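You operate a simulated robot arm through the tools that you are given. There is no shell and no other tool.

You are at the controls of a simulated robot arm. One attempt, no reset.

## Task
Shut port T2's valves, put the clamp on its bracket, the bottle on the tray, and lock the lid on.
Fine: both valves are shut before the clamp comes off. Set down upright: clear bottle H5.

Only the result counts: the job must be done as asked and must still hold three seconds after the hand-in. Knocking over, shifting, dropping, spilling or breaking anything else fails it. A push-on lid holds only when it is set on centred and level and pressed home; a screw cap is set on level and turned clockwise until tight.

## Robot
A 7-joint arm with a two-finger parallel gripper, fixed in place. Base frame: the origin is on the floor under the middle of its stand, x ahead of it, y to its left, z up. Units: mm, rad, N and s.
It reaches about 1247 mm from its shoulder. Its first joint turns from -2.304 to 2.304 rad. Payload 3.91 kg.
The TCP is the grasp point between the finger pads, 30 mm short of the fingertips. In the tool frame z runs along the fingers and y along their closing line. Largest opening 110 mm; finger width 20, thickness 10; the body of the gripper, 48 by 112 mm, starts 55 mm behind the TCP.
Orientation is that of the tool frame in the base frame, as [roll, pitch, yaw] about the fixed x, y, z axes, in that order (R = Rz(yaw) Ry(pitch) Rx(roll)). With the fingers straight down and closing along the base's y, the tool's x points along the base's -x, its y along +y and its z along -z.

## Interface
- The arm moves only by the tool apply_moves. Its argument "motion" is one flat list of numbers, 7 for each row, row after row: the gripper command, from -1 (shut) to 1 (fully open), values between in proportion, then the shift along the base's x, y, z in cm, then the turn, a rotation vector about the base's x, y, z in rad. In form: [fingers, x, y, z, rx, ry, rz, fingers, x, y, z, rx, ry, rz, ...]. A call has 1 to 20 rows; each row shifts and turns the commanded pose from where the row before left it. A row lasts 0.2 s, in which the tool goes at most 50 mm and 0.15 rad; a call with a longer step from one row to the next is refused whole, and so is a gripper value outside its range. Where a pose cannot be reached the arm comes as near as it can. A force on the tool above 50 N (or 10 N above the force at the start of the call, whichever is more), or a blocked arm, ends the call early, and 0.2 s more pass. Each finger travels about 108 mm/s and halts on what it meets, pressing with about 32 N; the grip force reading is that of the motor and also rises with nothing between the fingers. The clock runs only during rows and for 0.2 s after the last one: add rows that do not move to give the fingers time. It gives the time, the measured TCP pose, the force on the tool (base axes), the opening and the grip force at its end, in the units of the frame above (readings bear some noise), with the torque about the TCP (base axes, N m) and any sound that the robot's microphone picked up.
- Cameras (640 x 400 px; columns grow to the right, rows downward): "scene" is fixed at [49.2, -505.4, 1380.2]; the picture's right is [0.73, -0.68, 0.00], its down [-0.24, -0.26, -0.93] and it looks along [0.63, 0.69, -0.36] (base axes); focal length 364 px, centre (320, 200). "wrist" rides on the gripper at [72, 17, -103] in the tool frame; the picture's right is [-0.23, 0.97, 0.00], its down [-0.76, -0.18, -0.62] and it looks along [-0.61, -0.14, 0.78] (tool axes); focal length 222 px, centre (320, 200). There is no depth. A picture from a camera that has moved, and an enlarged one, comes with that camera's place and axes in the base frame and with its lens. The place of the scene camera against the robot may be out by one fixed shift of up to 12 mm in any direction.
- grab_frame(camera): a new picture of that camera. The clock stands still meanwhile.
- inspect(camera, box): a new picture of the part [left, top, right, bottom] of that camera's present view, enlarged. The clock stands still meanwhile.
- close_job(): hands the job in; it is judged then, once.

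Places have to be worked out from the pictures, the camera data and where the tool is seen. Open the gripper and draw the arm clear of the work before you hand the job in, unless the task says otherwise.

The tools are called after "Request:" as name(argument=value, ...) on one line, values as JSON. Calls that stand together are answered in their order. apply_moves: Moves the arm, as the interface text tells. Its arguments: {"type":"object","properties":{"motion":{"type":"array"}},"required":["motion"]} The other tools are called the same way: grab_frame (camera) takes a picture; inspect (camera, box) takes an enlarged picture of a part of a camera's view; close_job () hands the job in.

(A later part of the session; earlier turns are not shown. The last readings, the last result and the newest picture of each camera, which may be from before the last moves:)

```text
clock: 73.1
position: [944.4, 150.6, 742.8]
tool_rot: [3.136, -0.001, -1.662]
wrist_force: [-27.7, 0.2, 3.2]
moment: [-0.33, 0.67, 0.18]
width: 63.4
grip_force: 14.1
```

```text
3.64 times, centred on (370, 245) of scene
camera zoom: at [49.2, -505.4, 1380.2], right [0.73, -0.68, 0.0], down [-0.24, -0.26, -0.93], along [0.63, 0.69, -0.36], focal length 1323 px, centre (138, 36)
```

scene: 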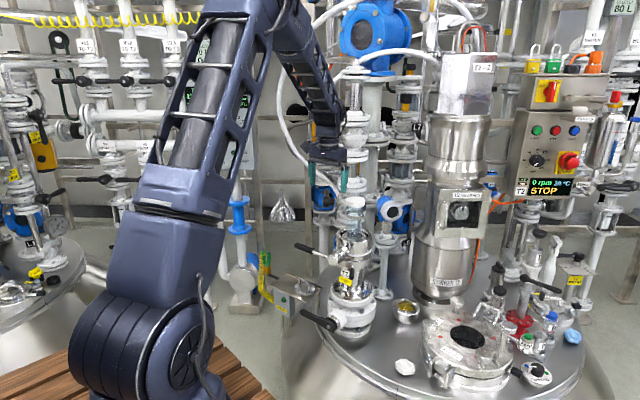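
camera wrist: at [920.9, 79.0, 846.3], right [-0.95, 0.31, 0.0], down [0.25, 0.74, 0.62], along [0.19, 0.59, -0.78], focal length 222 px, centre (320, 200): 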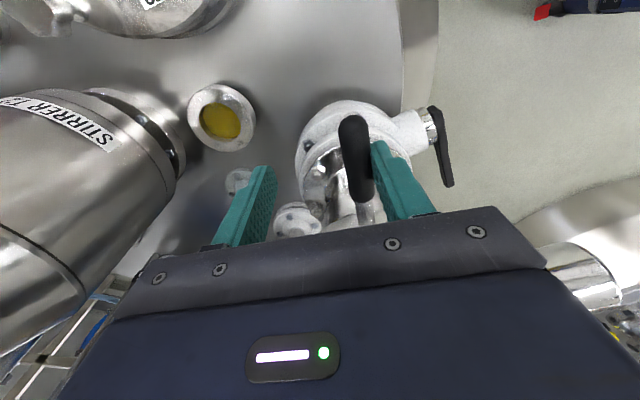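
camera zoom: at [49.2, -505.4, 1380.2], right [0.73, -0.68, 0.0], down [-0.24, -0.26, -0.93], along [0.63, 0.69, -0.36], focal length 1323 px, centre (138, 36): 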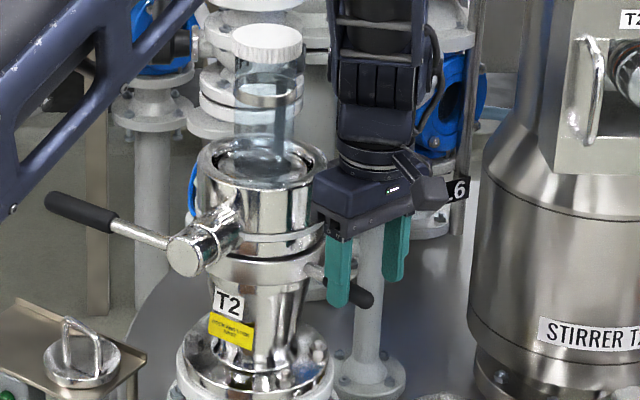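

The lever has met its stop after about 43° (28 N). I ease off, rise clear, and return over the bottle to try lifting it.

Request:
apply_moves(motion=[-0.1, -1.3, 0, 0, 0, 0, 0, -0.1, 0, 0, 4, 0, 0, 0, -0.1, 0, 0, 4.5, 0, 0, 0, -0.1, 0, 0, 4.5, 0, 0, 0, 0.2, 0, 0, 4.5, 0, 0, -0.14, 0.5, 0, 0, 4.5, 0, 0, -0.14, 0.7, 0, 0, 4.5, 0, 0, -0.14, 0.7, 0, 0, 1, 0, 0, -0.14, 0.7, 0, 2, 0, 0, 0, -0.14, 0.7, 0, 2.5, 0, 0, 0, -0.14, 0.7, 0, 2.5, 0, 0, 0, -0.14, 0.7, 0, 2.5, 0, 0, 0, -0.14, 0.7, 0, 2.5, 0, 0, 0, -0.14, 0.7, 0, 0, 0, 0, 0, -0.032])

Request:
grab_frame(camera="wrist")

Request:
inspect(camera="scene", box=[310, 150, 410, 300])

```text
clock: 76.1
position: [934.0, 269.1, 1018.0]
tool_rot: [3.141, -0.001, -2.959]
wrist_force: [-0.3, -1.3, -0.2]
moment: [0.01, 0.0, 0.01]
width: 93.7
grip_force: 0.1
```

```text
taken
camera wrist: at [859.4, 272.7, 1121.8], right [0.05, 1.0, 0.0], down [0.78, -0.04, 0.62], along [0.62, -0.03, -0.78], focal length 222 px, centre (320, 200)
```

wrist: 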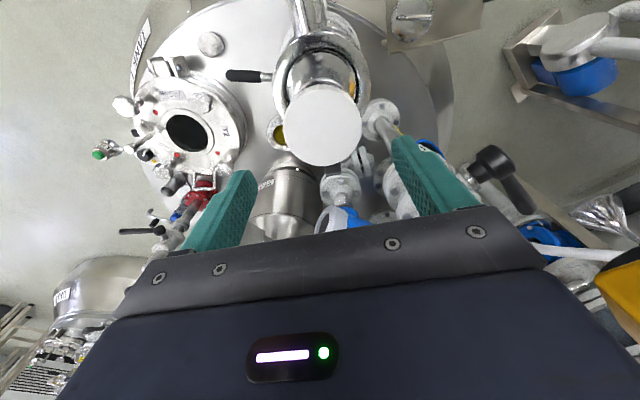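

```text
2.67 times, centred on (360, 225) of scene
camera zoom: at [49.2, -505.4, 1380.2], right [0.73, -0.68, 0.0], down [-0.24, -0.26, -0.93], along [0.63, 0.69, -0.36], focal length 970 px, centre (213, 133)
```

zoom: 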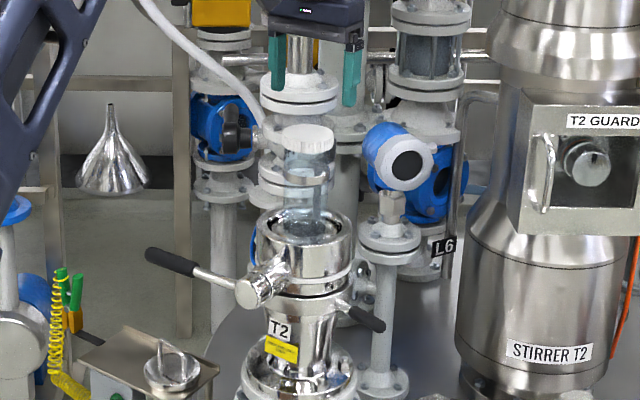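

The lever stays in the unlocked position. I descend to the bottle, grip, and make a gentle lift test again.

Request:
apply_moves(motion=[0.9, -0.3, 0.2, -4, 0, 0, 0, 0.9, 0, 0, -4, 0, 0, 0, 0.9, 0, 0, -4, 0, 0, 0, 0.9, 0, 0, -0.5, 0, 0, 0, 0.4, 0, 0, 0, 0, 0, 0, -1, 0, 0, 0, 0, 0, 0, -1, 0, 0, 0, 0, 0, 0, -1, 0, 0, 0, 0, 0, 0, -1, 0, 0, 0.1, 0, 0, 0, -1, 0, 0, 0.1, 0, 0, 0, -1, 0, 0, 0.1, 0, 0, 0, -1, 0, 0, 0.1, 0, 0, 0, -1, 0, 0, 0.1, 0, 0, 0, -1, 0, 0, 0, 0, 0, 0])

Request:
inspect(camera="scene", box=[330, 190, 390, 260])

Request:
inspect(camera="wrist", box=[220, 40, 440, 220])

```text
clock: 79.1
position: [929.1, 271.5, 897.6]
tool_rot: [3.141, -0.001, -2.956]
wrist_force: [0.3, -0.4, -3.1]
moment: [0.0, 0.0, 0.02]
width: 64.2
grip_force: 32.0
```

```text
5.71 times, centred on (360, 225) of scene
camera zoom: at [49.2, -505.4, 1380.2], right [0.73, -0.68, 0.0], down [-0.24, -0.26, -0.93], along [0.63, 0.69, -0.36], focal length 2080 px, centre (91, 57)
```

zoom: 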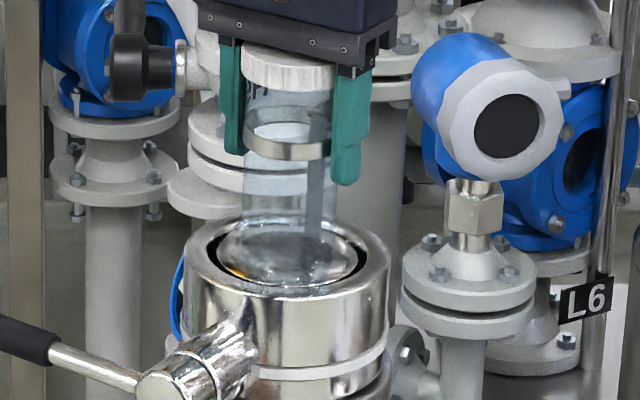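

```text
2.22 times, centred on (330, 130) of wrist
camera zoom: at [855.7, 273.9, 1002.4], right [0.04, 1.0, 0.0], down [0.78, -0.03, 0.62], along [0.62, -0.03, -0.78], focal length 494 px, centre (298, 356)
```

zoom: 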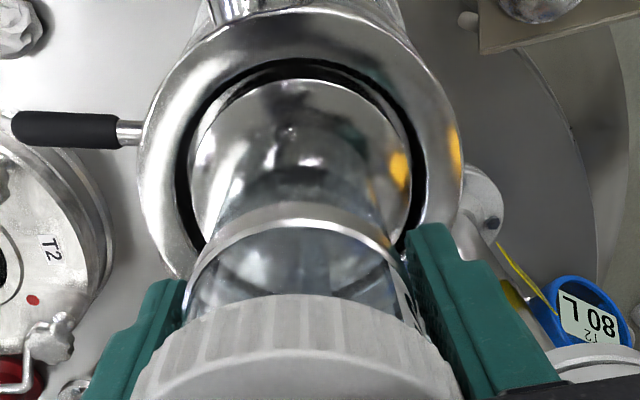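

Unlocked: the bottle and its base disc rise freely with about 3 N. I lift it straight up well clear of the cup.

Request:
apply_moves(motion=[-1, 0, 0, 0.4, 0, 0, 0, -1, 0, 0, 0.6, 0, 0, 0, -1, 0, 0, 1, 0, 0, 0, -1, 0, 0, 1.5, 0, 0, 0, -1, 0, 0, 2, 0, 0, 0, -1, 0, 0, 2, 0, 0, 0, -1, 0, 0, 2, 0, 0, 0, -1, 0, 0, 2, 0, 0, 0])

Request:
inspect(camera="scene", box=[310, 110, 410, 260])

Request:
grab_frame(camera="wrist")

```text
clock: 80.9
position: [928.6, 271.8, 1013.5]
tool_rot: [-3.141, -0.001, -2.956]
wrist_force: [-0.3, 0.2, -2.8]
moment: [-0.02, 0.02, 0.01]
width: 65.3
grip_force: 31.7
```

```text
2.67 times, centred on (360, 185) of scene
camera zoom: at [49.2, -505.4, 1380.2], right [0.73, -0.68, 0.0], down [-0.24, -0.26, -0.93], along [0.63, 0.69, -0.36], focal length 970 px, centre (213, 240)
```

zoom: 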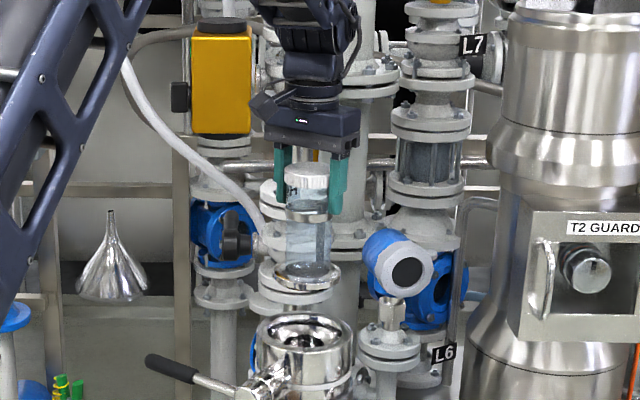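

```text
taken
camera wrist: at [855.2, 274.7, 1117.8], right [0.04, 1.0, 0.0], down [0.78, -0.03, 0.62], along [0.62, -0.03, -0.78], focal length 222 px, centre (320, 200)
```

wrist: 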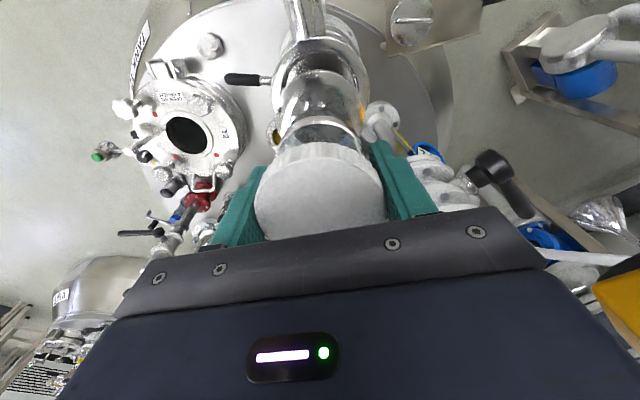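

The bottle with its base disc is out. I take close views of its base and the empty cup.

Request:
inspect(camera="scene", box=[335, 165, 375, 225])

Request:
inspect(camera="scene", box=[330, 215, 390, 275])

Request:
inspect(camera="wrist", box=[230, 30, 430, 170])

```text
6.67 times, centred on (355, 195) of scene
camera zoom: at [49.2, -505.4, 1380.2], right [0.73, -0.68, 0.0], down [-0.24, -0.26, -0.93], along [0.63, 0.69, -0.36], focal length 2426 px, centre (87, 233)
```

zoom: 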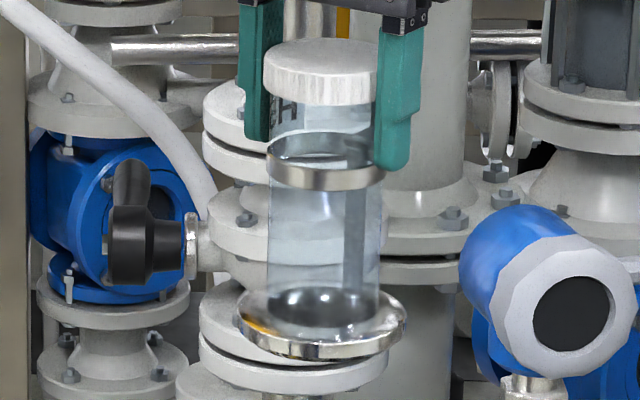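

```text
6.67 times, centred on (360, 245) of scene
camera zoom: at [49.2, -505.4, 1380.2], right [0.73, -0.68, 0.0], down [-0.24, -0.26, -0.93], along [0.63, 0.69, -0.36], focal length 2426 px, centre (53, -100)
```

zoom: 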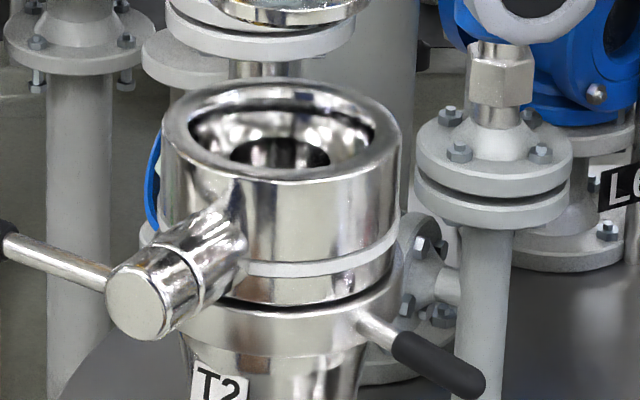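

```text
2.86 times, centred on (330, 100) of wrist
camera zoom: at [855.2, 274.7, 1117.8], right [0.04, 1.0, 0.0], down [0.78, -0.03, 0.62], along [0.62, -0.03, -0.78], focal length 635 px, centre (291, 486)
```

zoom: 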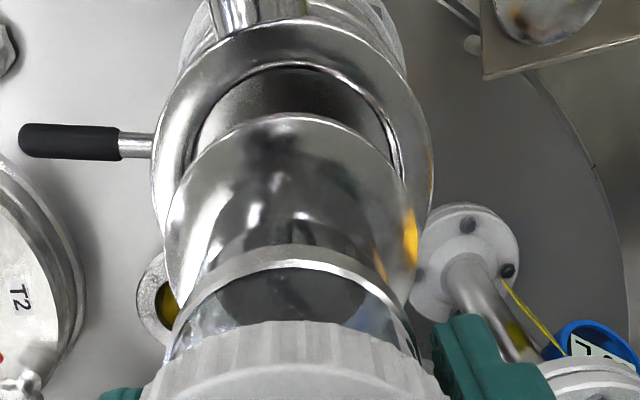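

Base of the bottle is 121 mm below the TCP, disc ≈88 mm across. I carry it back and across to the free right half of the tray, about (845, 564), staying above the upper lever and clear of the yellow box.

Request:
apply_moves(motion=[-1, -2.5, 0, 0, 0, 0, 0, -1, -3, 0.5, 0, 0, 0, 0, -1, -2.5, 2, -0.5, 0, 0, 0, -1, -0.4, 3.5, -1, 0, 0, 0, -1, 0, 3.5, -1, 0, 0, 0, -1, 0, 3.5, -1, 0, 0, 0, -1, 0, 3.5, -1, 0, 0, 0, -1, 0, 3.5, -1, 0, 0, 0, -1, 0, 3.5, -1, 0, 0, 0, -1, 0, 3.5, -1, 0, 0, 0, -1, 0, 2.2, -2, 0, 0, 0, -1, 0, 0, -3, 0, 0, 0, -1, 0, 0, -3.5, 0, 0, 0, -1, 0, 0, -3.5, 0, 0, 0, -1, 0, 0, -3.5, 0, 0, 0])

Request:
grab_frame(camera="wrist")

Request:
inspect(camera="scene", box=[240, 180, 360, 320])

```text
clock: 84.1
position: [848.4, 565.6, 783.1]
tool_rot: [-3.142, 0.0, -2.957]
wrist_force: [1.1, 0.6, -0.7]
moment: [0.02, 0.02, 0.0]
width: 65.2
grip_force: 32.3
```

```text
taken
camera wrist: at [773.4, 567.6, 887.4], right [0.04, 1.0, 0.0], down [0.78, -0.03, 0.62], along [0.62, -0.03, -0.78], focal length 222 px, centre (320, 200)
```

wrist: 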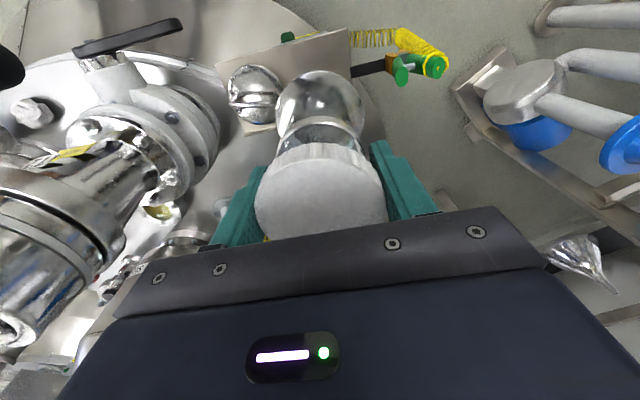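

```text
2.86 times, centred on (300, 250) of scene
camera zoom: at [49.2, -505.4, 1380.2], right [0.73, -0.68, 0.0], down [-0.24, -0.26, -0.93], along [0.63, 0.69, -0.36], focal length 1040 px, centre (377, 57)
```

zoom: 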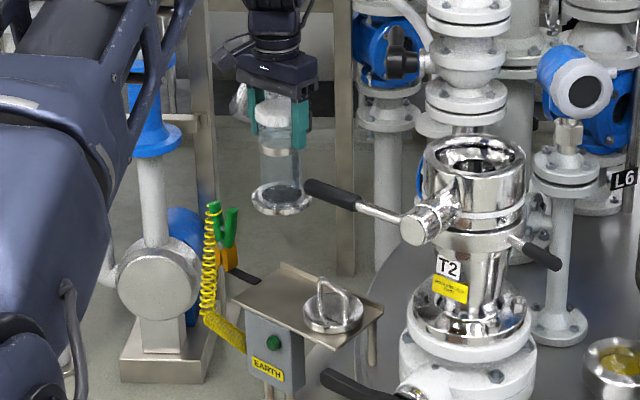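

The bottle hangs over the free half of the tray. I lower to about 20 mm above the tray and check alignment.

Request:
apply_moves(motion=[-1, -0.1, 0, -3.3, 0, 0, 0, -1, 0, 0, -3.3, 0, 0, 0, -1, 0, 0, -3.3, 0, 0, 0, -1, 0, 0, -2.8, 0, 0, 0])

Request:
grab_frame(camera="wrist")

Request:
inspect(camera="scene", box=[270, 230, 340, 310])

```text
clock: 85.1
position: [846.1, 564.0, 656.7]
tool_rot: [3.137, -0.001, -2.956]
wrist_force: [-0.3, 0.2, -2.0]
moment: [-0.03, 0.02, -0.01]
width: 65.5
grip_force: 31.8
```

```text
taken
camera wrist: at [771.3, 566.2, 760.9], right [0.04, 1.0, 0.0], down [0.78, -0.03, 0.62], along [0.62, -0.03, -0.78], focal length 222 px, centre (320, 200)
```

wrist: 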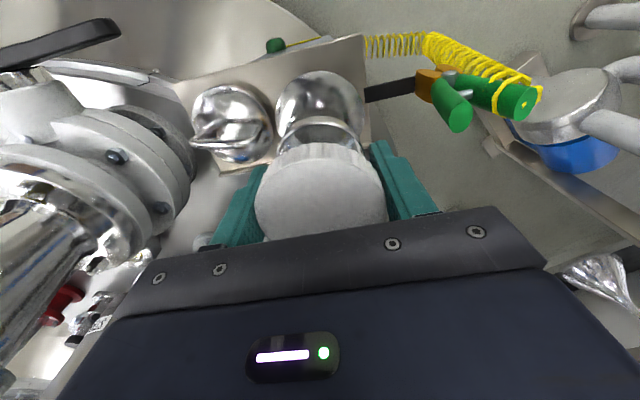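

```text
5.00 times, centred on (305, 270) of scene
camera zoom: at [49.2, -505.4, 1380.2], right [0.73, -0.68, 0.0], down [-0.24, -0.26, -0.93], along [0.63, 0.69, -0.36], focal length 1820 px, centre (395, -150)
```

zoom: 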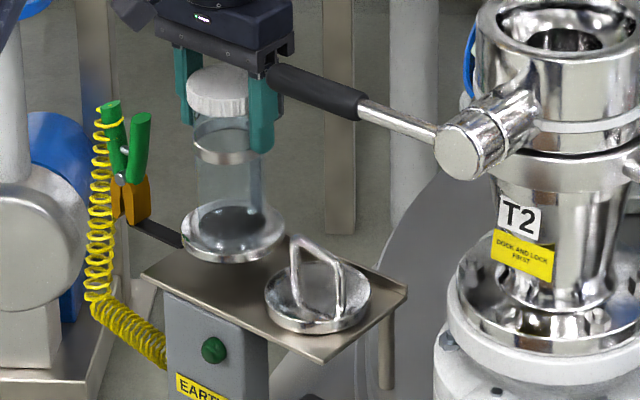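

Gap to the lid is ≈7 mm and to the tray edge ≈9 mm, good. I lower slowly until the base touches the tray.

Request:
apply_moves(motion=[-1, 0, 0.05, -1, 0, 0, 0, -1, 0, 0, -0.7, 0, 0, 0, -1, 0, 0, -0.3, 0, 0, 0, -1, 0, 0, -0.2, 0, 0, 0, -1, 0, 0, -0.15, 0, 0, 0, -1, 0, 0, -0.15, 0, 0, 0])

Request:
inspect(camera="scene", box=[270, 230, 340, 310])

```text
clock: 86.5
position: [844.5, 564.1, 632.0]
tool_rot: [3.14, 0.002, -2.957]
wrist_force: [-1.5, -2.8, 7.4]
moment: [0.13, 0.05, -0.01]
width: 65.4
grip_force: 31.8
```

```text
5.00 times, centred on (305, 270) of scene
camera zoom: at [49.2, -505.4, 1380.2], right [0.73, -0.68, 0.0], down [-0.24, -0.26, -0.93], along [0.63, 0.69, -0.36], focal length 1820 px, centre (395, -150)
```

zoom: 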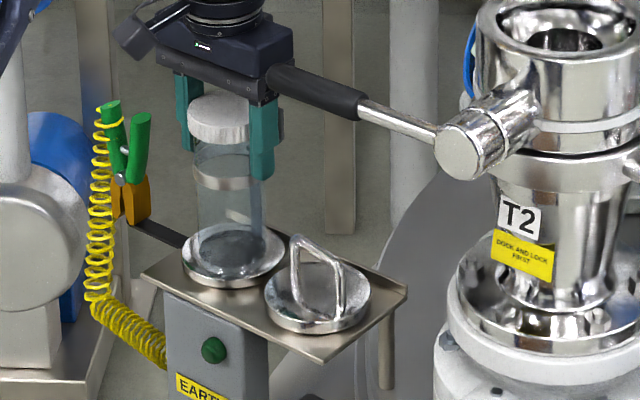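

The base is on the tray (7 N contact). I ease the load and open the fingers slowly.

Request:
apply_moves(motion=[-1, 0, 0, 0.05, 0, 0, 0, -1, 0, 0, 0, 0, 0, 0, 0.25, 0, 0, 0, 0, 0, 0, 0.35, 0, 0, 0, 0, 0, 0, 0.5, 0, 0, 0, 0, 0, 0, 0.5, 0, 0, 0, 0, 0, 0])

Request:
inspect(camera="scene", box=[270, 230, 340, 310])

Request:
grab_frame(camera="wrist")

```text
clock: 87.9
position: [845.5, 563.9, 631.8]
tool_rot: [3.14, -0.001, -2.957]
wrist_force: [0.3, -0.7, 0.0]
moment: [0.01, -0.01, 0.02]
width: 82.6
grip_force: 0.0
```

```text
5.00 times, centred on (305, 270) of scene
camera zoom: at [49.2, -505.4, 1380.2], right [0.73, -0.68, 0.0], down [-0.24, -0.26, -0.93], along [0.63, 0.69, -0.36], focal length 1820 px, centre (395, -150)
```

zoom: 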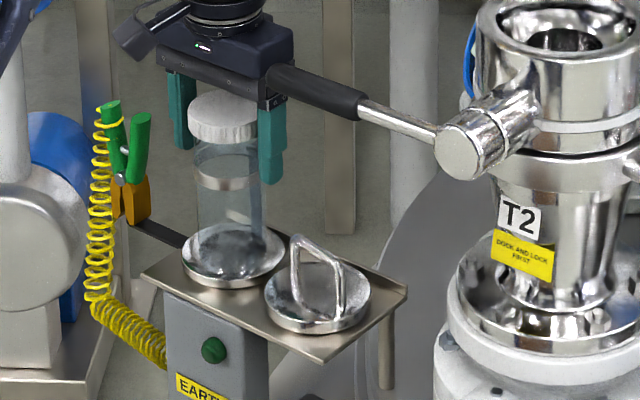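

```text
taken
camera wrist: at [771.0, 565.9, 735.8], right [0.04, 1.0, 0.0], down [0.78, -0.03, 0.62], along [0.62, -0.03, -0.78], focal length 222 px, centre (320, 200)
```

wrist: 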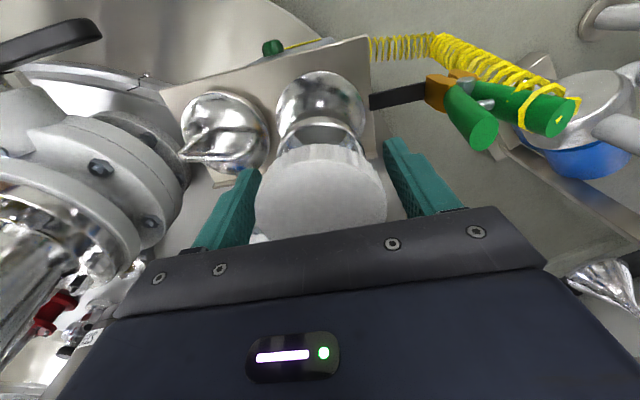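

The bottle stands upright on the tray. I rise clear of the cap, narrow the fingers, and look closely at the lid's handle.

Request:
apply_moves(motion=[0.5, 0, 0, 2, 0, 0, 0, 0.5, 0, 0, 4, 0, 0, 0, 0.5, 0, 0, 4, 0, 0, 0, 0.5, 0, 0, 4, 0, 0, 0, 0.2, 0, -1.5, 3, 0, 0, 0])

Request:
grab_frame(camera="wrist")

Request:
inspect(camera="wrist", box=[200, 40, 400, 200])

Request:
inspect(camera="scene", box=[285, 255, 330, 305])

```text
clock: 89.1
position: [844.2, 549.8, 803.0]
tool_rot: [3.14, -0.002, -2.958]
wrist_force: [-0.1, -0.1, -0.5]
moment: [0.01, -0.05, 0.03]
width: 66.1
grip_force: 0.1
```

```text
taken
camera wrist: at [770.5, 552.3, 906.9], right [0.04, 1.0, 0.0], down [0.78, -0.03, 0.62], along [0.62, -0.03, -0.78], focal length 222 px, centre (320, 200)
```

wrist: 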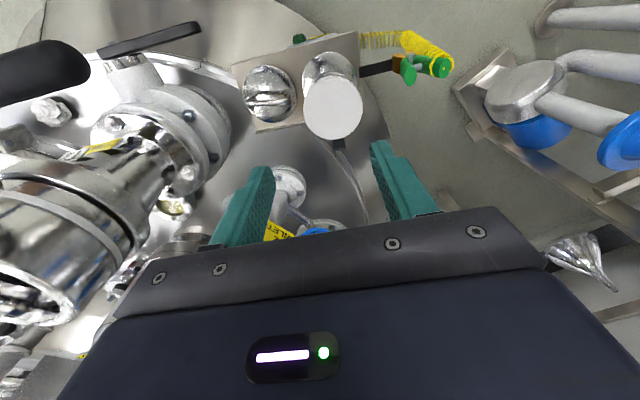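

```text
2.50 times, centred on (300, 120) of wrist
camera zoom: at [770.5, 552.3, 906.9], right [0.04, 1.0, 0.0], down [0.78, -0.03, 0.62], along [0.62, -0.03, -0.78], focal length 555 px, centre (370, 400)
```

zoom: 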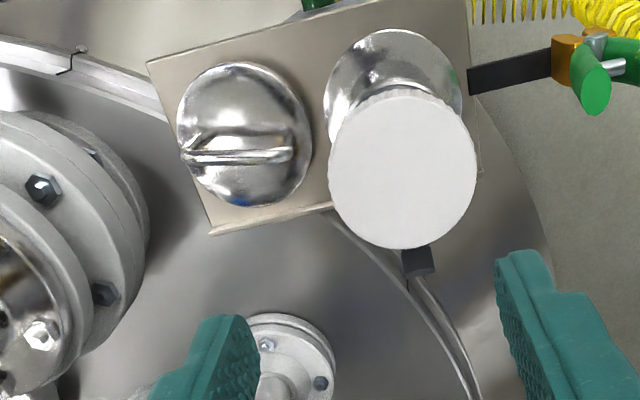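

```text
8.00 times, centred on (308, 280) of scene
camera zoom: at [49.2, -505.4, 1380.2], right [0.73, -0.68, 0.0], down [-0.24, -0.26, -0.93], along [0.63, 0.69, -0.36], focal length 2911 px, centre (420, -440)
```

zoom: 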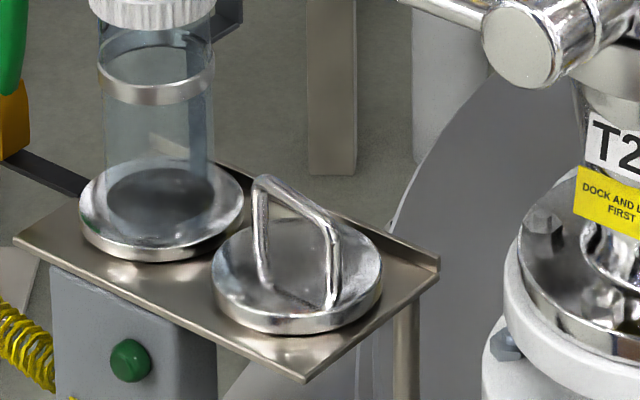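

The lid's handle bar runs along y, centred near (855.5, 467), bar at z≈557, with the disc top at ≈522. I turn the tool so the fingers close along x (camera on the side away from the bottle) and come over the handle.

Request:
apply_moves(motion=[0.2, 0.116, -0.8, 0, 0, 0, 0.139, 0.2, 0.116, -0.8, 0, 0, 0, 0.139, 0.2, 0.116, -0.8, 0, 0, 0, 0.139, 0.2, 0.116, -0.8, 0, 0, 0, 0.139, 0.2, 0.116, -0.8, 0, 0, 0, 0.139, 0.2, 0.116, -0.8, 0, 0, 0, 0.139, 0.2, 0.116, -0.8, 0, 0, 0, 0.139, 0.2, 0.116, -0.8, 0, 0, 0, 0.139, 0.2, 0.116, -0.8, 0, 0, 0, 0.139, 0.2, 0.116, -1.1, 0, 0, 0, 0.135, 0.0, 0, 0, -4, 0, 0, 0, 0.0, 0, 0, -4, 0, 0, 0])

Request:
grab_frame(camera="wrist")

Request:
inspect(camera="scene", box=[270, 190, 370, 310])

```text
clock: 91.7
position: [857.6, 466.8, 723.0]
tool_rot: [-3.14, 0.0, -1.57]
wrist_force: [-0.2, 0.3, 0.0]
moment: [0.01, -0.01, 0.01]
width: 55.0
grip_force: 0.0
```

```text
taken
camera wrist: at [841.1, 392.0, 826.3], right [-0.97, 0.23, 0.0], down [0.18, 0.76, 0.62], along [0.14, 0.61, -0.78], focal length 222 px, centre (320, 200)
```

wrist: 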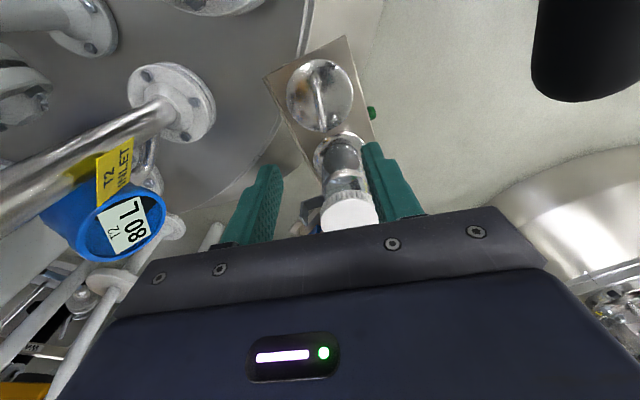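

```text
3.33 times, centred on (320, 250) of scene
camera zoom: at [49.2, -505.4, 1380.2], right [0.73, -0.68, 0.0], down [-0.24, -0.26, -0.93], along [0.63, 0.69, -0.36], focal length 1213 px, centre (320, 33)
```

zoom: 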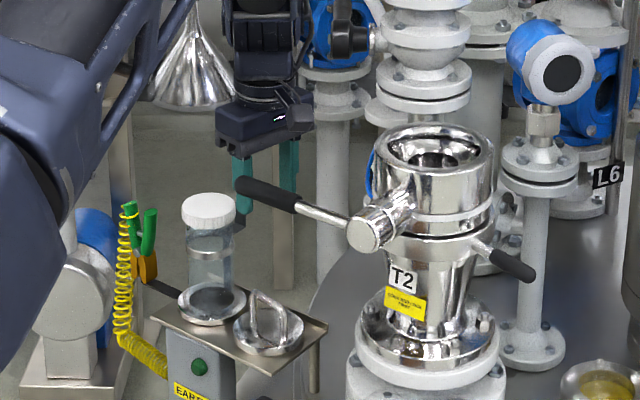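

The upper lever's grip is near the camera but clear (≈40 mm). I zoom in on the handle to align.

Request:
inspect(camera="wrist", box=[260, 40, 390, 180])

```text
2.86 times, centred on (325, 110) of wrist
camera zoom: at [841.1, 392.0, 826.3], right [-0.97, 0.23, 0.0], down [0.18, 0.76, 0.62], along [0.14, 0.61, -0.78], focal length 635 px, centre (306, 457)
```

zoom: 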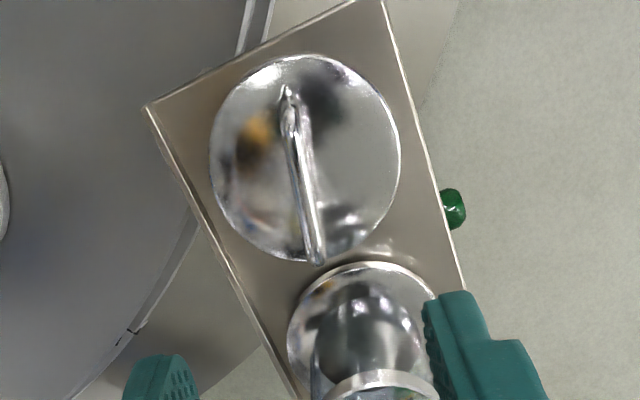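

Lid centre is (857.5, 464) with the bar turned 0.06 rad; I align to that and descend in two stages.

Request:
apply_moves(motion=[0.0, 0.04, -0.28, -3, 0, 0, -0.06, 0.0, 0, 0, -4, 0, 0, 0, 0.0, 0, 0, -4, 0, 0, 0])

Request:
grab_frame(camera="wrist")

Request:
inspect(camera="scene", box=[280, 230, 350, 310])

```text
clock: 92.5
position: [858.7, 463.1, 611.8]
tool_rot: [-3.14, 0.0, -1.632]
wrist_force: [0.3, -0.1, 0.3]
moment: [-0.02, 0.0, 0.02]
width: 54.8
grip_force: 0.0
```

```text
taken
camera wrist: at [837.9, 390.8, 715.2], right [-0.96, 0.29, 0.0], down [0.22, 0.75, 0.62], along [0.18, 0.6, -0.78], focal length 222 px, centre (320, 200)
```

wrist: 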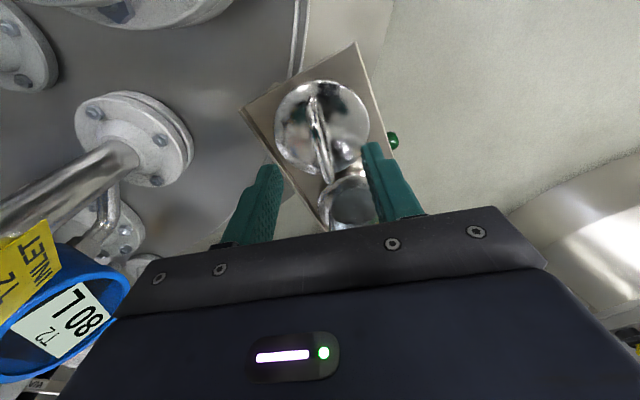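

```text
5.00 times, centred on (315, 270) of scene
camera zoom: at [49.2, -505.4, 1380.2], right [0.73, -0.68, 0.0], down [-0.24, -0.26, -0.93], along [0.63, 0.69, -0.36], focal length 1820 px, centre (345, -150)
```

zoom: 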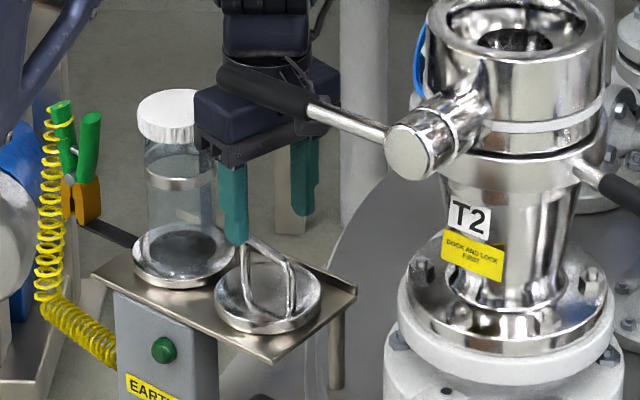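

Aligned over the bar. I lower 47 mm so the fingers straddle the bar, then close on it.

Request:
apply_moves(motion=[0.0, -0.05, 0.05, -2.5, 0, 0, 0, 0.0, 0, 0, -2.2, 0, 0, 0, -0.5, 0, 0, 0, 0, 0, 0, -1, 0, 0, 0, 0, 0, 0, -1, 0, 0, 0, 0, 0, 0, -1, 0, 0, 0, 0, 0, 0])

Request:
grab_frame(camera="wrist")

Request:
inspect(camera="scene", box=[280, 230, 350, 310])

```text
clock: 93.9
position: [856.9, 465.4, 564.8]
tool_rot: [-3.142, 0.0, -1.63]
wrist_force: [0.2, -0.8, 0.4]
moment: [0.01, -0.02, 0.0]
width: 8.1
grip_force: 32.1
```

```text
taken
camera wrist: at [835.9, 391.7, 668.2], right [-0.96, 0.29, 0.0], down [0.22, 0.75, 0.62], along [0.18, 0.6, -0.78], focal length 222 px, centre (320, 200)
```

wrist: 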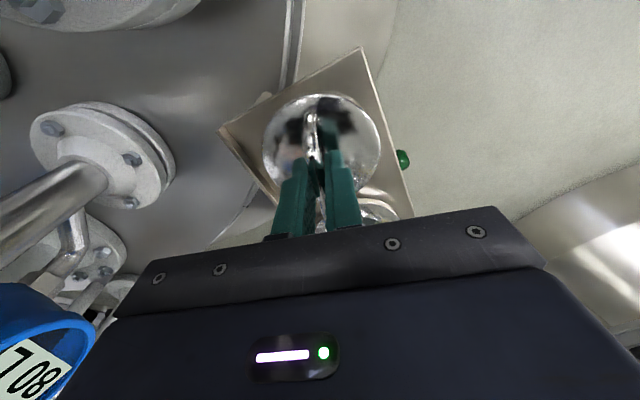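

```text
5.00 times, centred on (315, 270) of scene
camera zoom: at [49.2, -505.4, 1380.2], right [0.73, -0.68, 0.0], down [-0.24, -0.26, -0.93], along [0.63, 0.69, -0.36], focal length 1820 px, centre (345, -150)
```

zoom: 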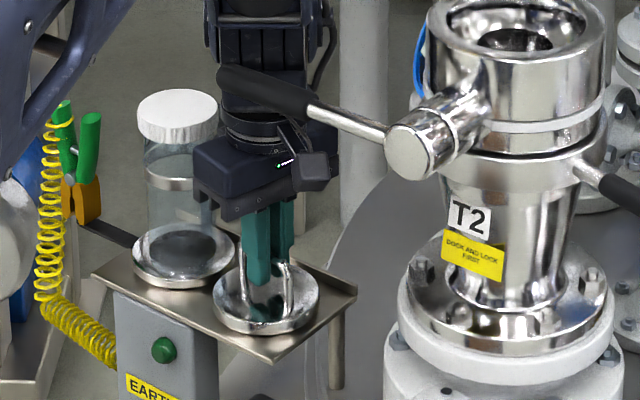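

The bar is held (8.1 mm, 32 N). I lift the lid slowly, then up along the same path and check that it hangs level.

Request:
apply_moves(motion=[-1, 0, 0, 0.4, 0, 0, 0, -1, 0, 0, 0.8, 0, 0, 0, -1, 0, 0, 1.5, 0, 0, 0, -1, 0, 0, 2.5, 0, 0, 0, -1, 0, 0, 3.5, 0, 0, 0, -1, 0, 0, 3.5, 0, 0, 0, -1, 0, 0, 3.5, 0, 0, 0, -1, 0, 0, 3.5, 0, 0, 0, -1, 0, 0, 3.5, 0, 0, 0, -1, 0, 0, 3.5, 0, 0, 0, -1, 0, 0, 3.5, 0, 0, 0, -1, 0, 0, 3.5, 0, 0, 0])

Request:
grab_frame(camera="wrist")

Request:
grab_frame(camera="scene")

Request:
inspect(camera="scene", box=[270, 160, 390, 310])

```text
clock: 96.5
position: [856.6, 461.6, 896.6]
tool_rot: [3.14, -0.001, -1.63]
wrist_force: [0.2, 0.1, -2.8]
moment: [0.01, 0.02, 0.02]
width: 8.2
grip_force: 32.2
```

```text
taken
camera wrist: at [835.8, 389.8, 1000.6], right [-0.96, 0.28, 0.0], down [0.22, 0.75, 0.62], along [0.18, 0.6, -0.78], focal length 222 px, centre (320, 200)
```

wrist: 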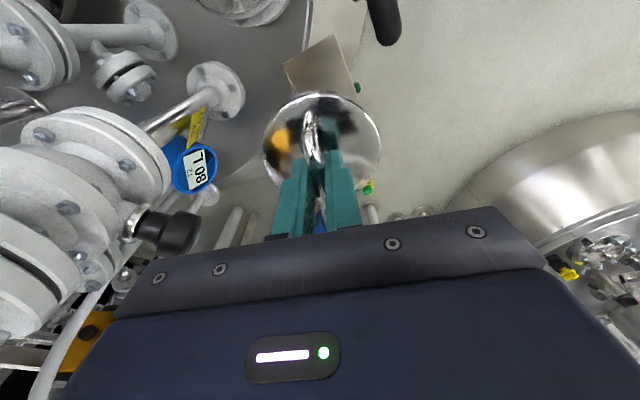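

```text
taken
```

scene: 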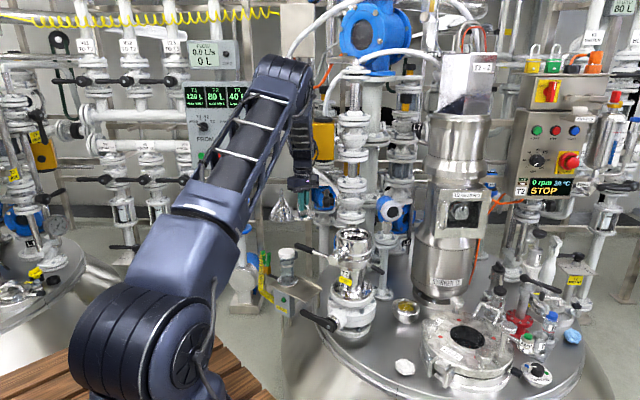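

```text
2.67 times, centred on (330, 235) of scene
camera zoom: at [49.2, -505.4, 1380.2], right [0.73, -0.68, 0.0], down [-0.24, -0.26, -0.93], along [0.63, 0.69, -0.36], focal length 970 px, centre (293, 107)
```

zoom: 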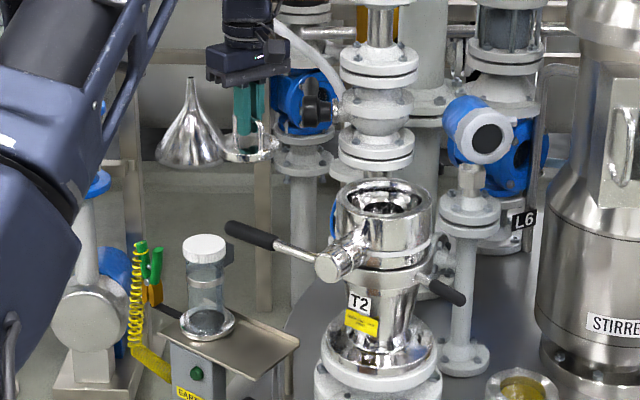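

The lid hangs in the grip. I check its levelness in a close view before moving over the cup.

Request:
inspect(camera="scene", box=[340, 185, 385, 235])

Request:
inspect(camera="scene", box=[340, 180, 388, 225])

Request:
inspect(camera="scene", box=[345, 180, 385, 225])

Request:
inspect(camera="scene", box=[360, 180, 400, 225])

Request:
inspect(camera="scene", box=[370, 185, 400, 225])

Request:
inspect(camera="scene", box=[295, 175, 345, 230])

```text
8.00 times, centred on (362, 210) of scene
camera zoom: at [49.2, -505.4, 1380.2], right [0.73, -0.68, 0.0], down [-0.24, -0.26, -0.93], along [0.63, 0.69, -0.36], focal length 2911 px, centre (-20, 120)
```

zoom: 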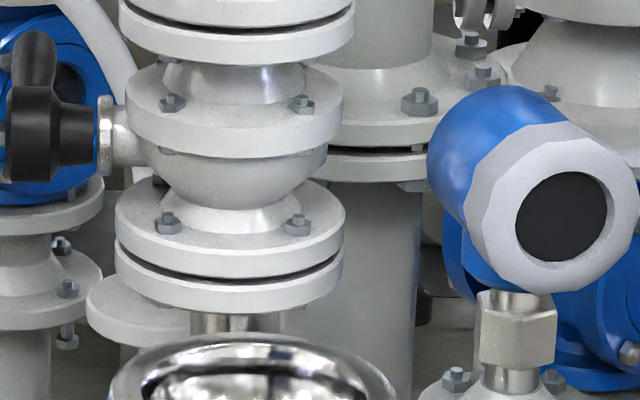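

```text
8.89 times, centred on (364, 202) of scene
camera zoom: at [49.2, -505.4, 1380.2], right [0.73, -0.68, 0.0], down [-0.24, -0.26, -0.93], along [0.63, 0.69, -0.36], focal length 3235 px, centre (-71, 178)
```

zoom: 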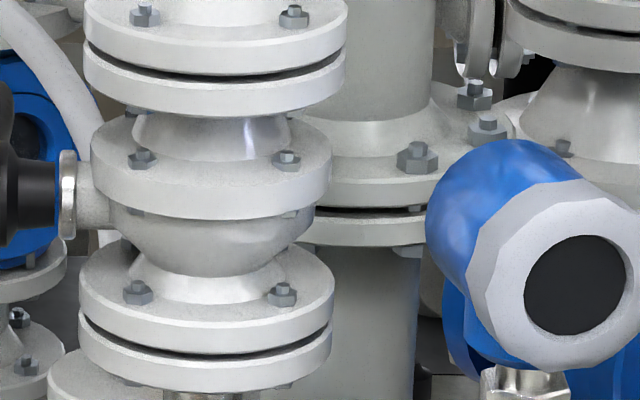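

```text
8.89 times, centred on (365, 202) of scene
camera zoom: at [49.2, -505.4, 1380.2], right [0.73, -0.68, 0.0], down [-0.24, -0.26, -0.93], along [0.63, 0.69, -0.36], focal length 3235 px, centre (-80, 178)
```

zoom: 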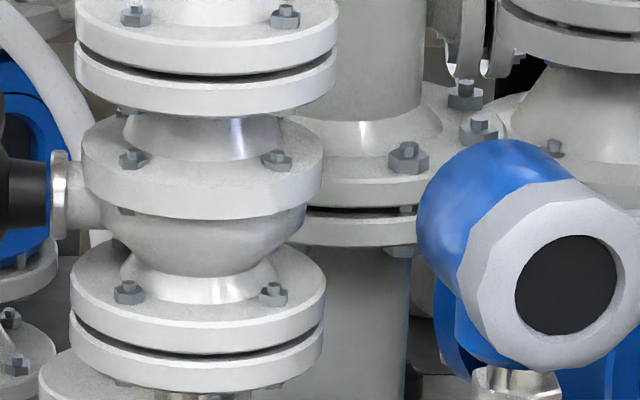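

```text
8.89 times, centred on (380, 202) of scene
camera zoom: at [49.2, -505.4, 1380.2], right [0.73, -0.68, 0.0], down [-0.24, -0.26, -0.93], along [0.63, 0.69, -0.36], focal length 3235 px, centre (-213, 178)
```

zoom: 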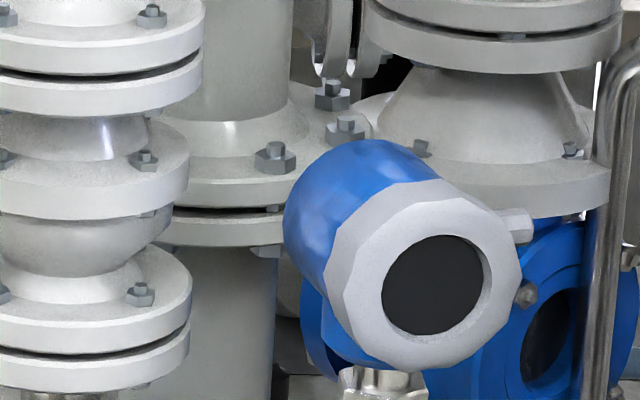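

```text
10.00 times, centred on (385, 205) of scene
camera zoom: at [49.2, -505.4, 1380.2], right [0.73, -0.68, 0.0], down [-0.24, -0.26, -0.93], along [0.63, 0.69, -0.36], focal length 3639 px, centre (-330, 150)
```

zoom: 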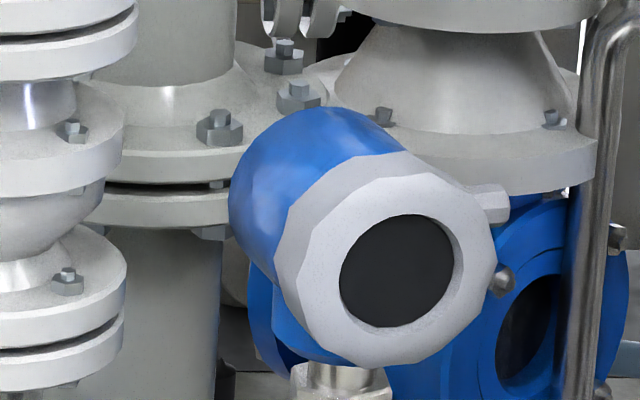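

```text
7.27 times, centred on (320, 202) of scene
camera zoom: at [49.2, -505.4, 1380.2], right [0.73, -0.68, 0.0], down [-0.24, -0.26, -0.93], along [0.63, 0.69, -0.36], focal length 2647 px, centre (320, 182)
```

zoom: 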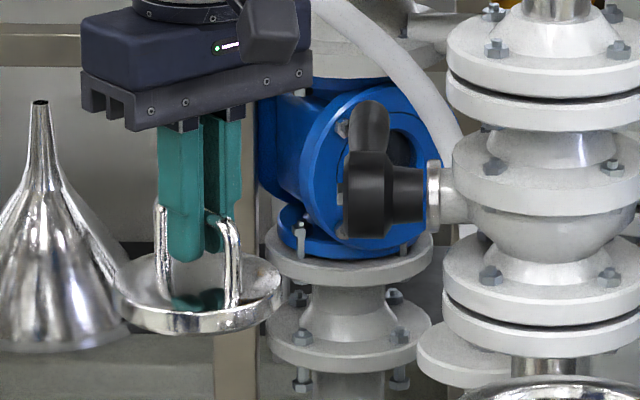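

The lid may be slightly tilted; I zoom in more to judge it.

Request:
inspect(camera="scene", box=[300, 200, 322, 222])

Request:
inspect(camera="wrist", box=[250, 80, 400, 220])

```text
16.00 times, centred on (311, 211) of scene
camera zoom: at [49.2, -505.4, 1380.2], right [0.73, -0.68, 0.0], down [-0.24, -0.26, -0.93], along [0.63, 0.69, -0.36], focal length 5822 px, centre (464, 24)
```

zoom: 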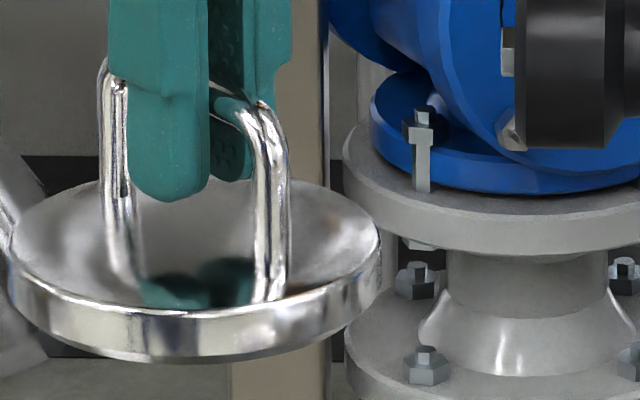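

```text
2.86 times, centred on (325, 150) of wrist
camera zoom: at [835.8, 389.8, 1000.6], right [-0.96, 0.28, 0.0], down [0.22, 0.75, 0.62], along [0.18, 0.6, -0.78], focal length 635 px, centre (306, 343)
```

zoom: 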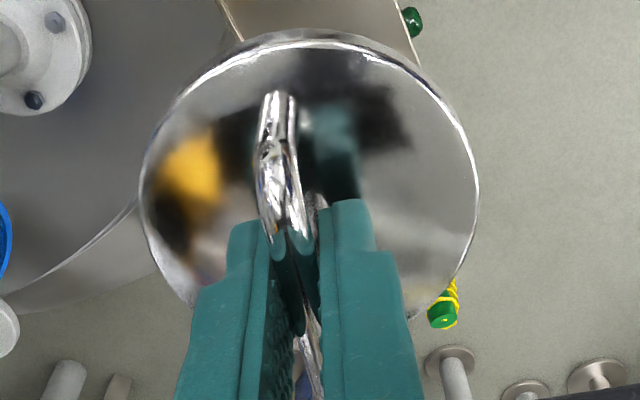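

The lid is level and centred within about a millimetre of the TCP. I carry it over the cup at z≈950 and measure the cup's centre.

Request:
apply_moves(motion=[-1, 0, -3, 1, 0, 0, 0, -1, 0.5, -3.5, 1, 0, 0, 0, -1, 1.5, -3.5, 1, 0, 0, 0, -1, 2, -3.5, 1, 0, 0, 0, -1, 2, -3, 1, 0, 0, 0, -1, 1.4, -2.5, 0.5, 0, 0, 0])

Request:
grab_frame(camera="wrist")

Request:
inspect(camera="wrist", box=[230, 20, 420, 210])

Request:
inspect(camera="scene", box=[320, 170, 400, 270])

```text
clock: 97.9
position: [930.3, 275.3, 950.8]
tool_rot: [3.14, 0.001, -1.631]
wrist_force: [-0.3, 1.1, -2.6]
moment: [-0.06, -0.03, 0.02]
width: 8.3
grip_force: 32.3
```

```text
taken
camera wrist: at [909.7, 203.9, 1055.4], right [-0.96, 0.28, 0.0], down [0.22, 0.75, 0.62], along [0.18, 0.6, -0.78], focal length 222 px, centre (320, 200)
```

wrist: 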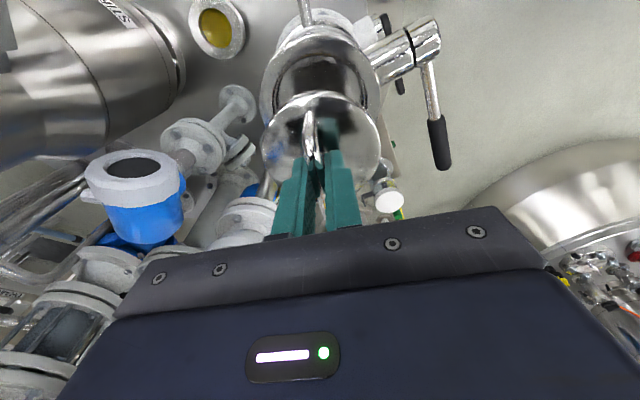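

```text
2.11 times, centred on (325, 115) of wrist
camera zoom: at [909.7, 203.9, 1055.4], right [-0.96, 0.28, 0.0], down [0.22, 0.75, 0.62], along [0.18, 0.6, -0.78], focal length 468 px, centre (310, 379)
```

zoom: 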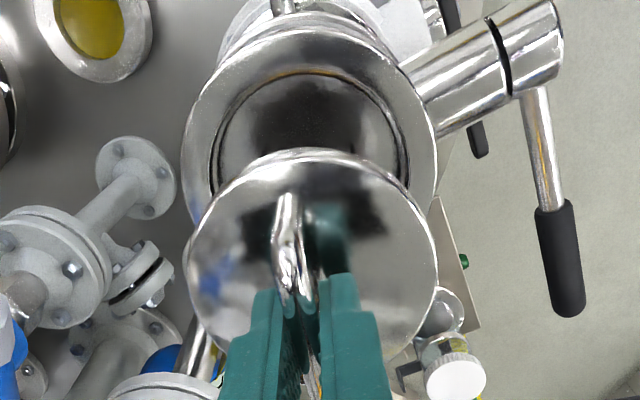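

```text
4.00 times, centred on (360, 220) of scene
camera zoom: at [49.2, -505.4, 1380.2], right [0.73, -0.68, 0.0], down [-0.24, -0.26, -0.93], along [0.63, 0.69, -0.36], focal length 1456 px, centre (160, 120)
```

zoom: 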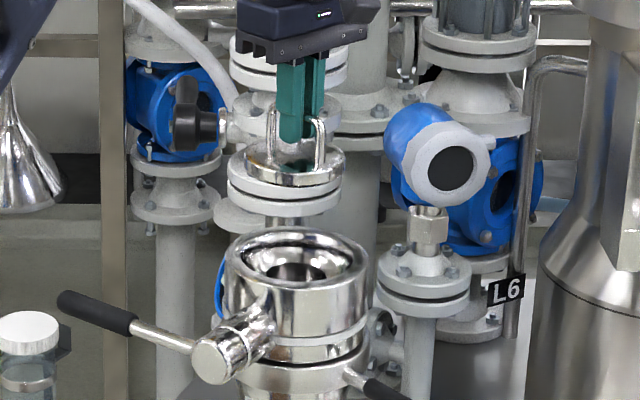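

Cup centre reads ≈(930, 271) and the lid hangs on the TCP axis. I shift 4 mm in −y and lower to about 10 mm above the rim, then re-check.

Request:
apply_moves(motion=[-1, -0.03, -0.41, -1, 0, 0, 0, -1, 0, 0, -2.5, 0, 0, 0, -1, 0, 0, -2.5, 0, 0, 0, -1, 0, 0, -2, 0, 0, 0, -1, 0, 0, 0, 0, 0, 0])

Request:
inspect(camera="wrist", box=[230, 40, 420, 210])

Request:
inspect(camera="scene", box=[330, 200, 390, 260])

```text
clock: 99.1
position: [931.5, 270.5, 870.0]
tool_rot: [-3.14, 0.001, -1.632]
wrist_force: [0.4, -0.9, -2.0]
moment: [-0.02, 0.01, 0.01]
width: 8.6
grip_force: 32.2
```

```text
2.35 times, centred on (325, 125) of wrist
camera zoom: at [910.2, 197.2, 975.4], right [-0.96, 0.29, 0.0], down [0.22, 0.75, 0.62], along [0.18, 0.6, -0.78], focal length 523 px, centre (308, 376)
```

zoom: 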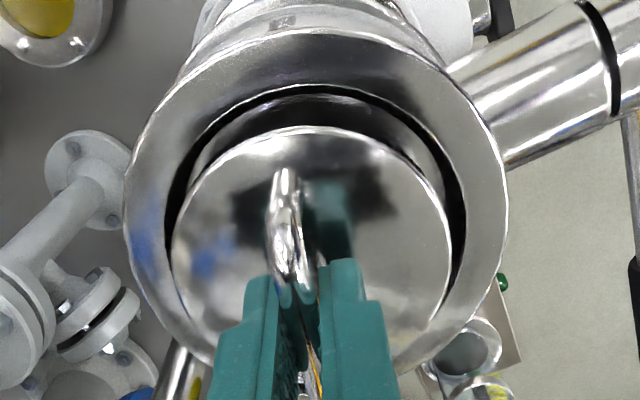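

```text
6.67 times, centred on (360, 230) of scene
camera zoom: at [49.2, -505.4, 1380.2], right [0.73, -0.68, 0.0], down [-0.24, -0.26, -0.93], along [0.63, 0.69, -0.36], focal length 2426 px, centre (53, 0)
```

zoom: 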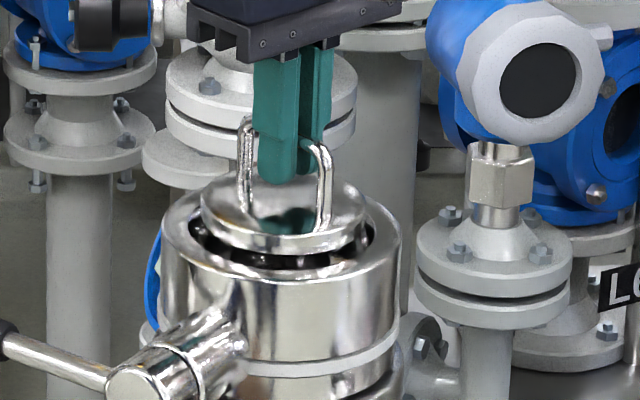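

The lid sits over the opening, about 1.5 mm off in +x. I correct that and lower slowly into the cup, watching the force.

Request:
apply_moves(motion=[-1, -0.15, -0.04, 0, 0, 0, 0, -1, 0, 0, -0.4, 0, 0, 0, -1, 0, 0, -0.4, 0, 0, 0, -1, 0, 0, -0.4, 0, 0, 0, -1, 0, 0, -0.3, 0, 0, 0, -1, 0, 0, 0, 0, 0, 0])

Request:
inspect(camera="wrist", box=[230, 40, 420, 210])

Request:
inspect(camera="scene", box=[330, 200, 390, 260])

```text
clock: 100.5
position: [929.5, 269.4, 857.7]
tool_rot: [3.141, -0.001, -1.63]
wrist_force: [-0.1, 0.1, -2.8]
moment: [0.01, 0.01, 0.0]
width: 8.3
grip_force: 31.8
```

```text
2.35 times, centred on (325, 125) of wrist
camera zoom: at [908.3, 197.4, 960.6], right [-0.96, 0.29, 0.0], down [0.22, 0.75, 0.62], along [0.18, 0.6, -0.78], focal length 523 px, centre (308, 376)
```

zoom: 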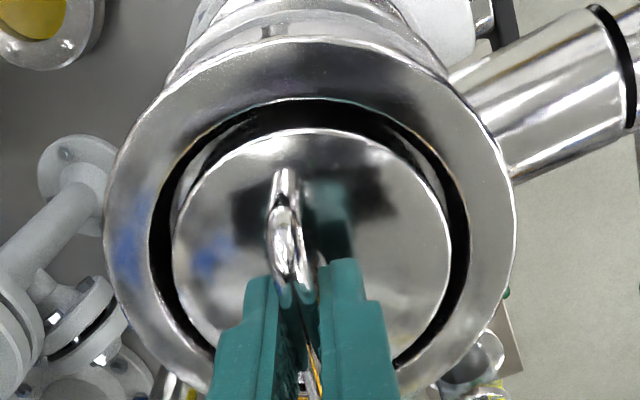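

```text
6.67 times, centred on (360, 230) of scene
camera zoom: at [49.2, -505.4, 1380.2], right [0.73, -0.68, 0.0], down [-0.24, -0.26, -0.93], along [0.63, 0.69, -0.36], focal length 2426 px, centre (53, 0)
```

zoom: 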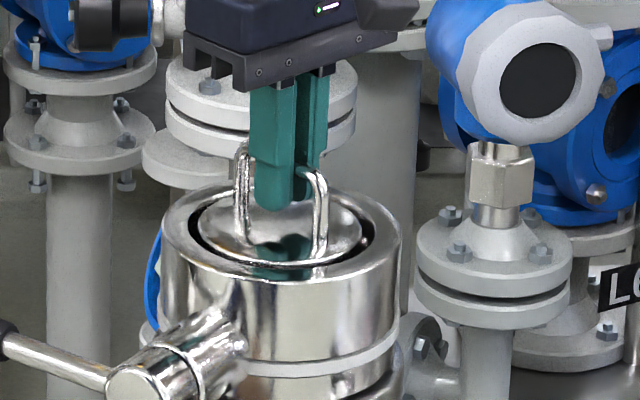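

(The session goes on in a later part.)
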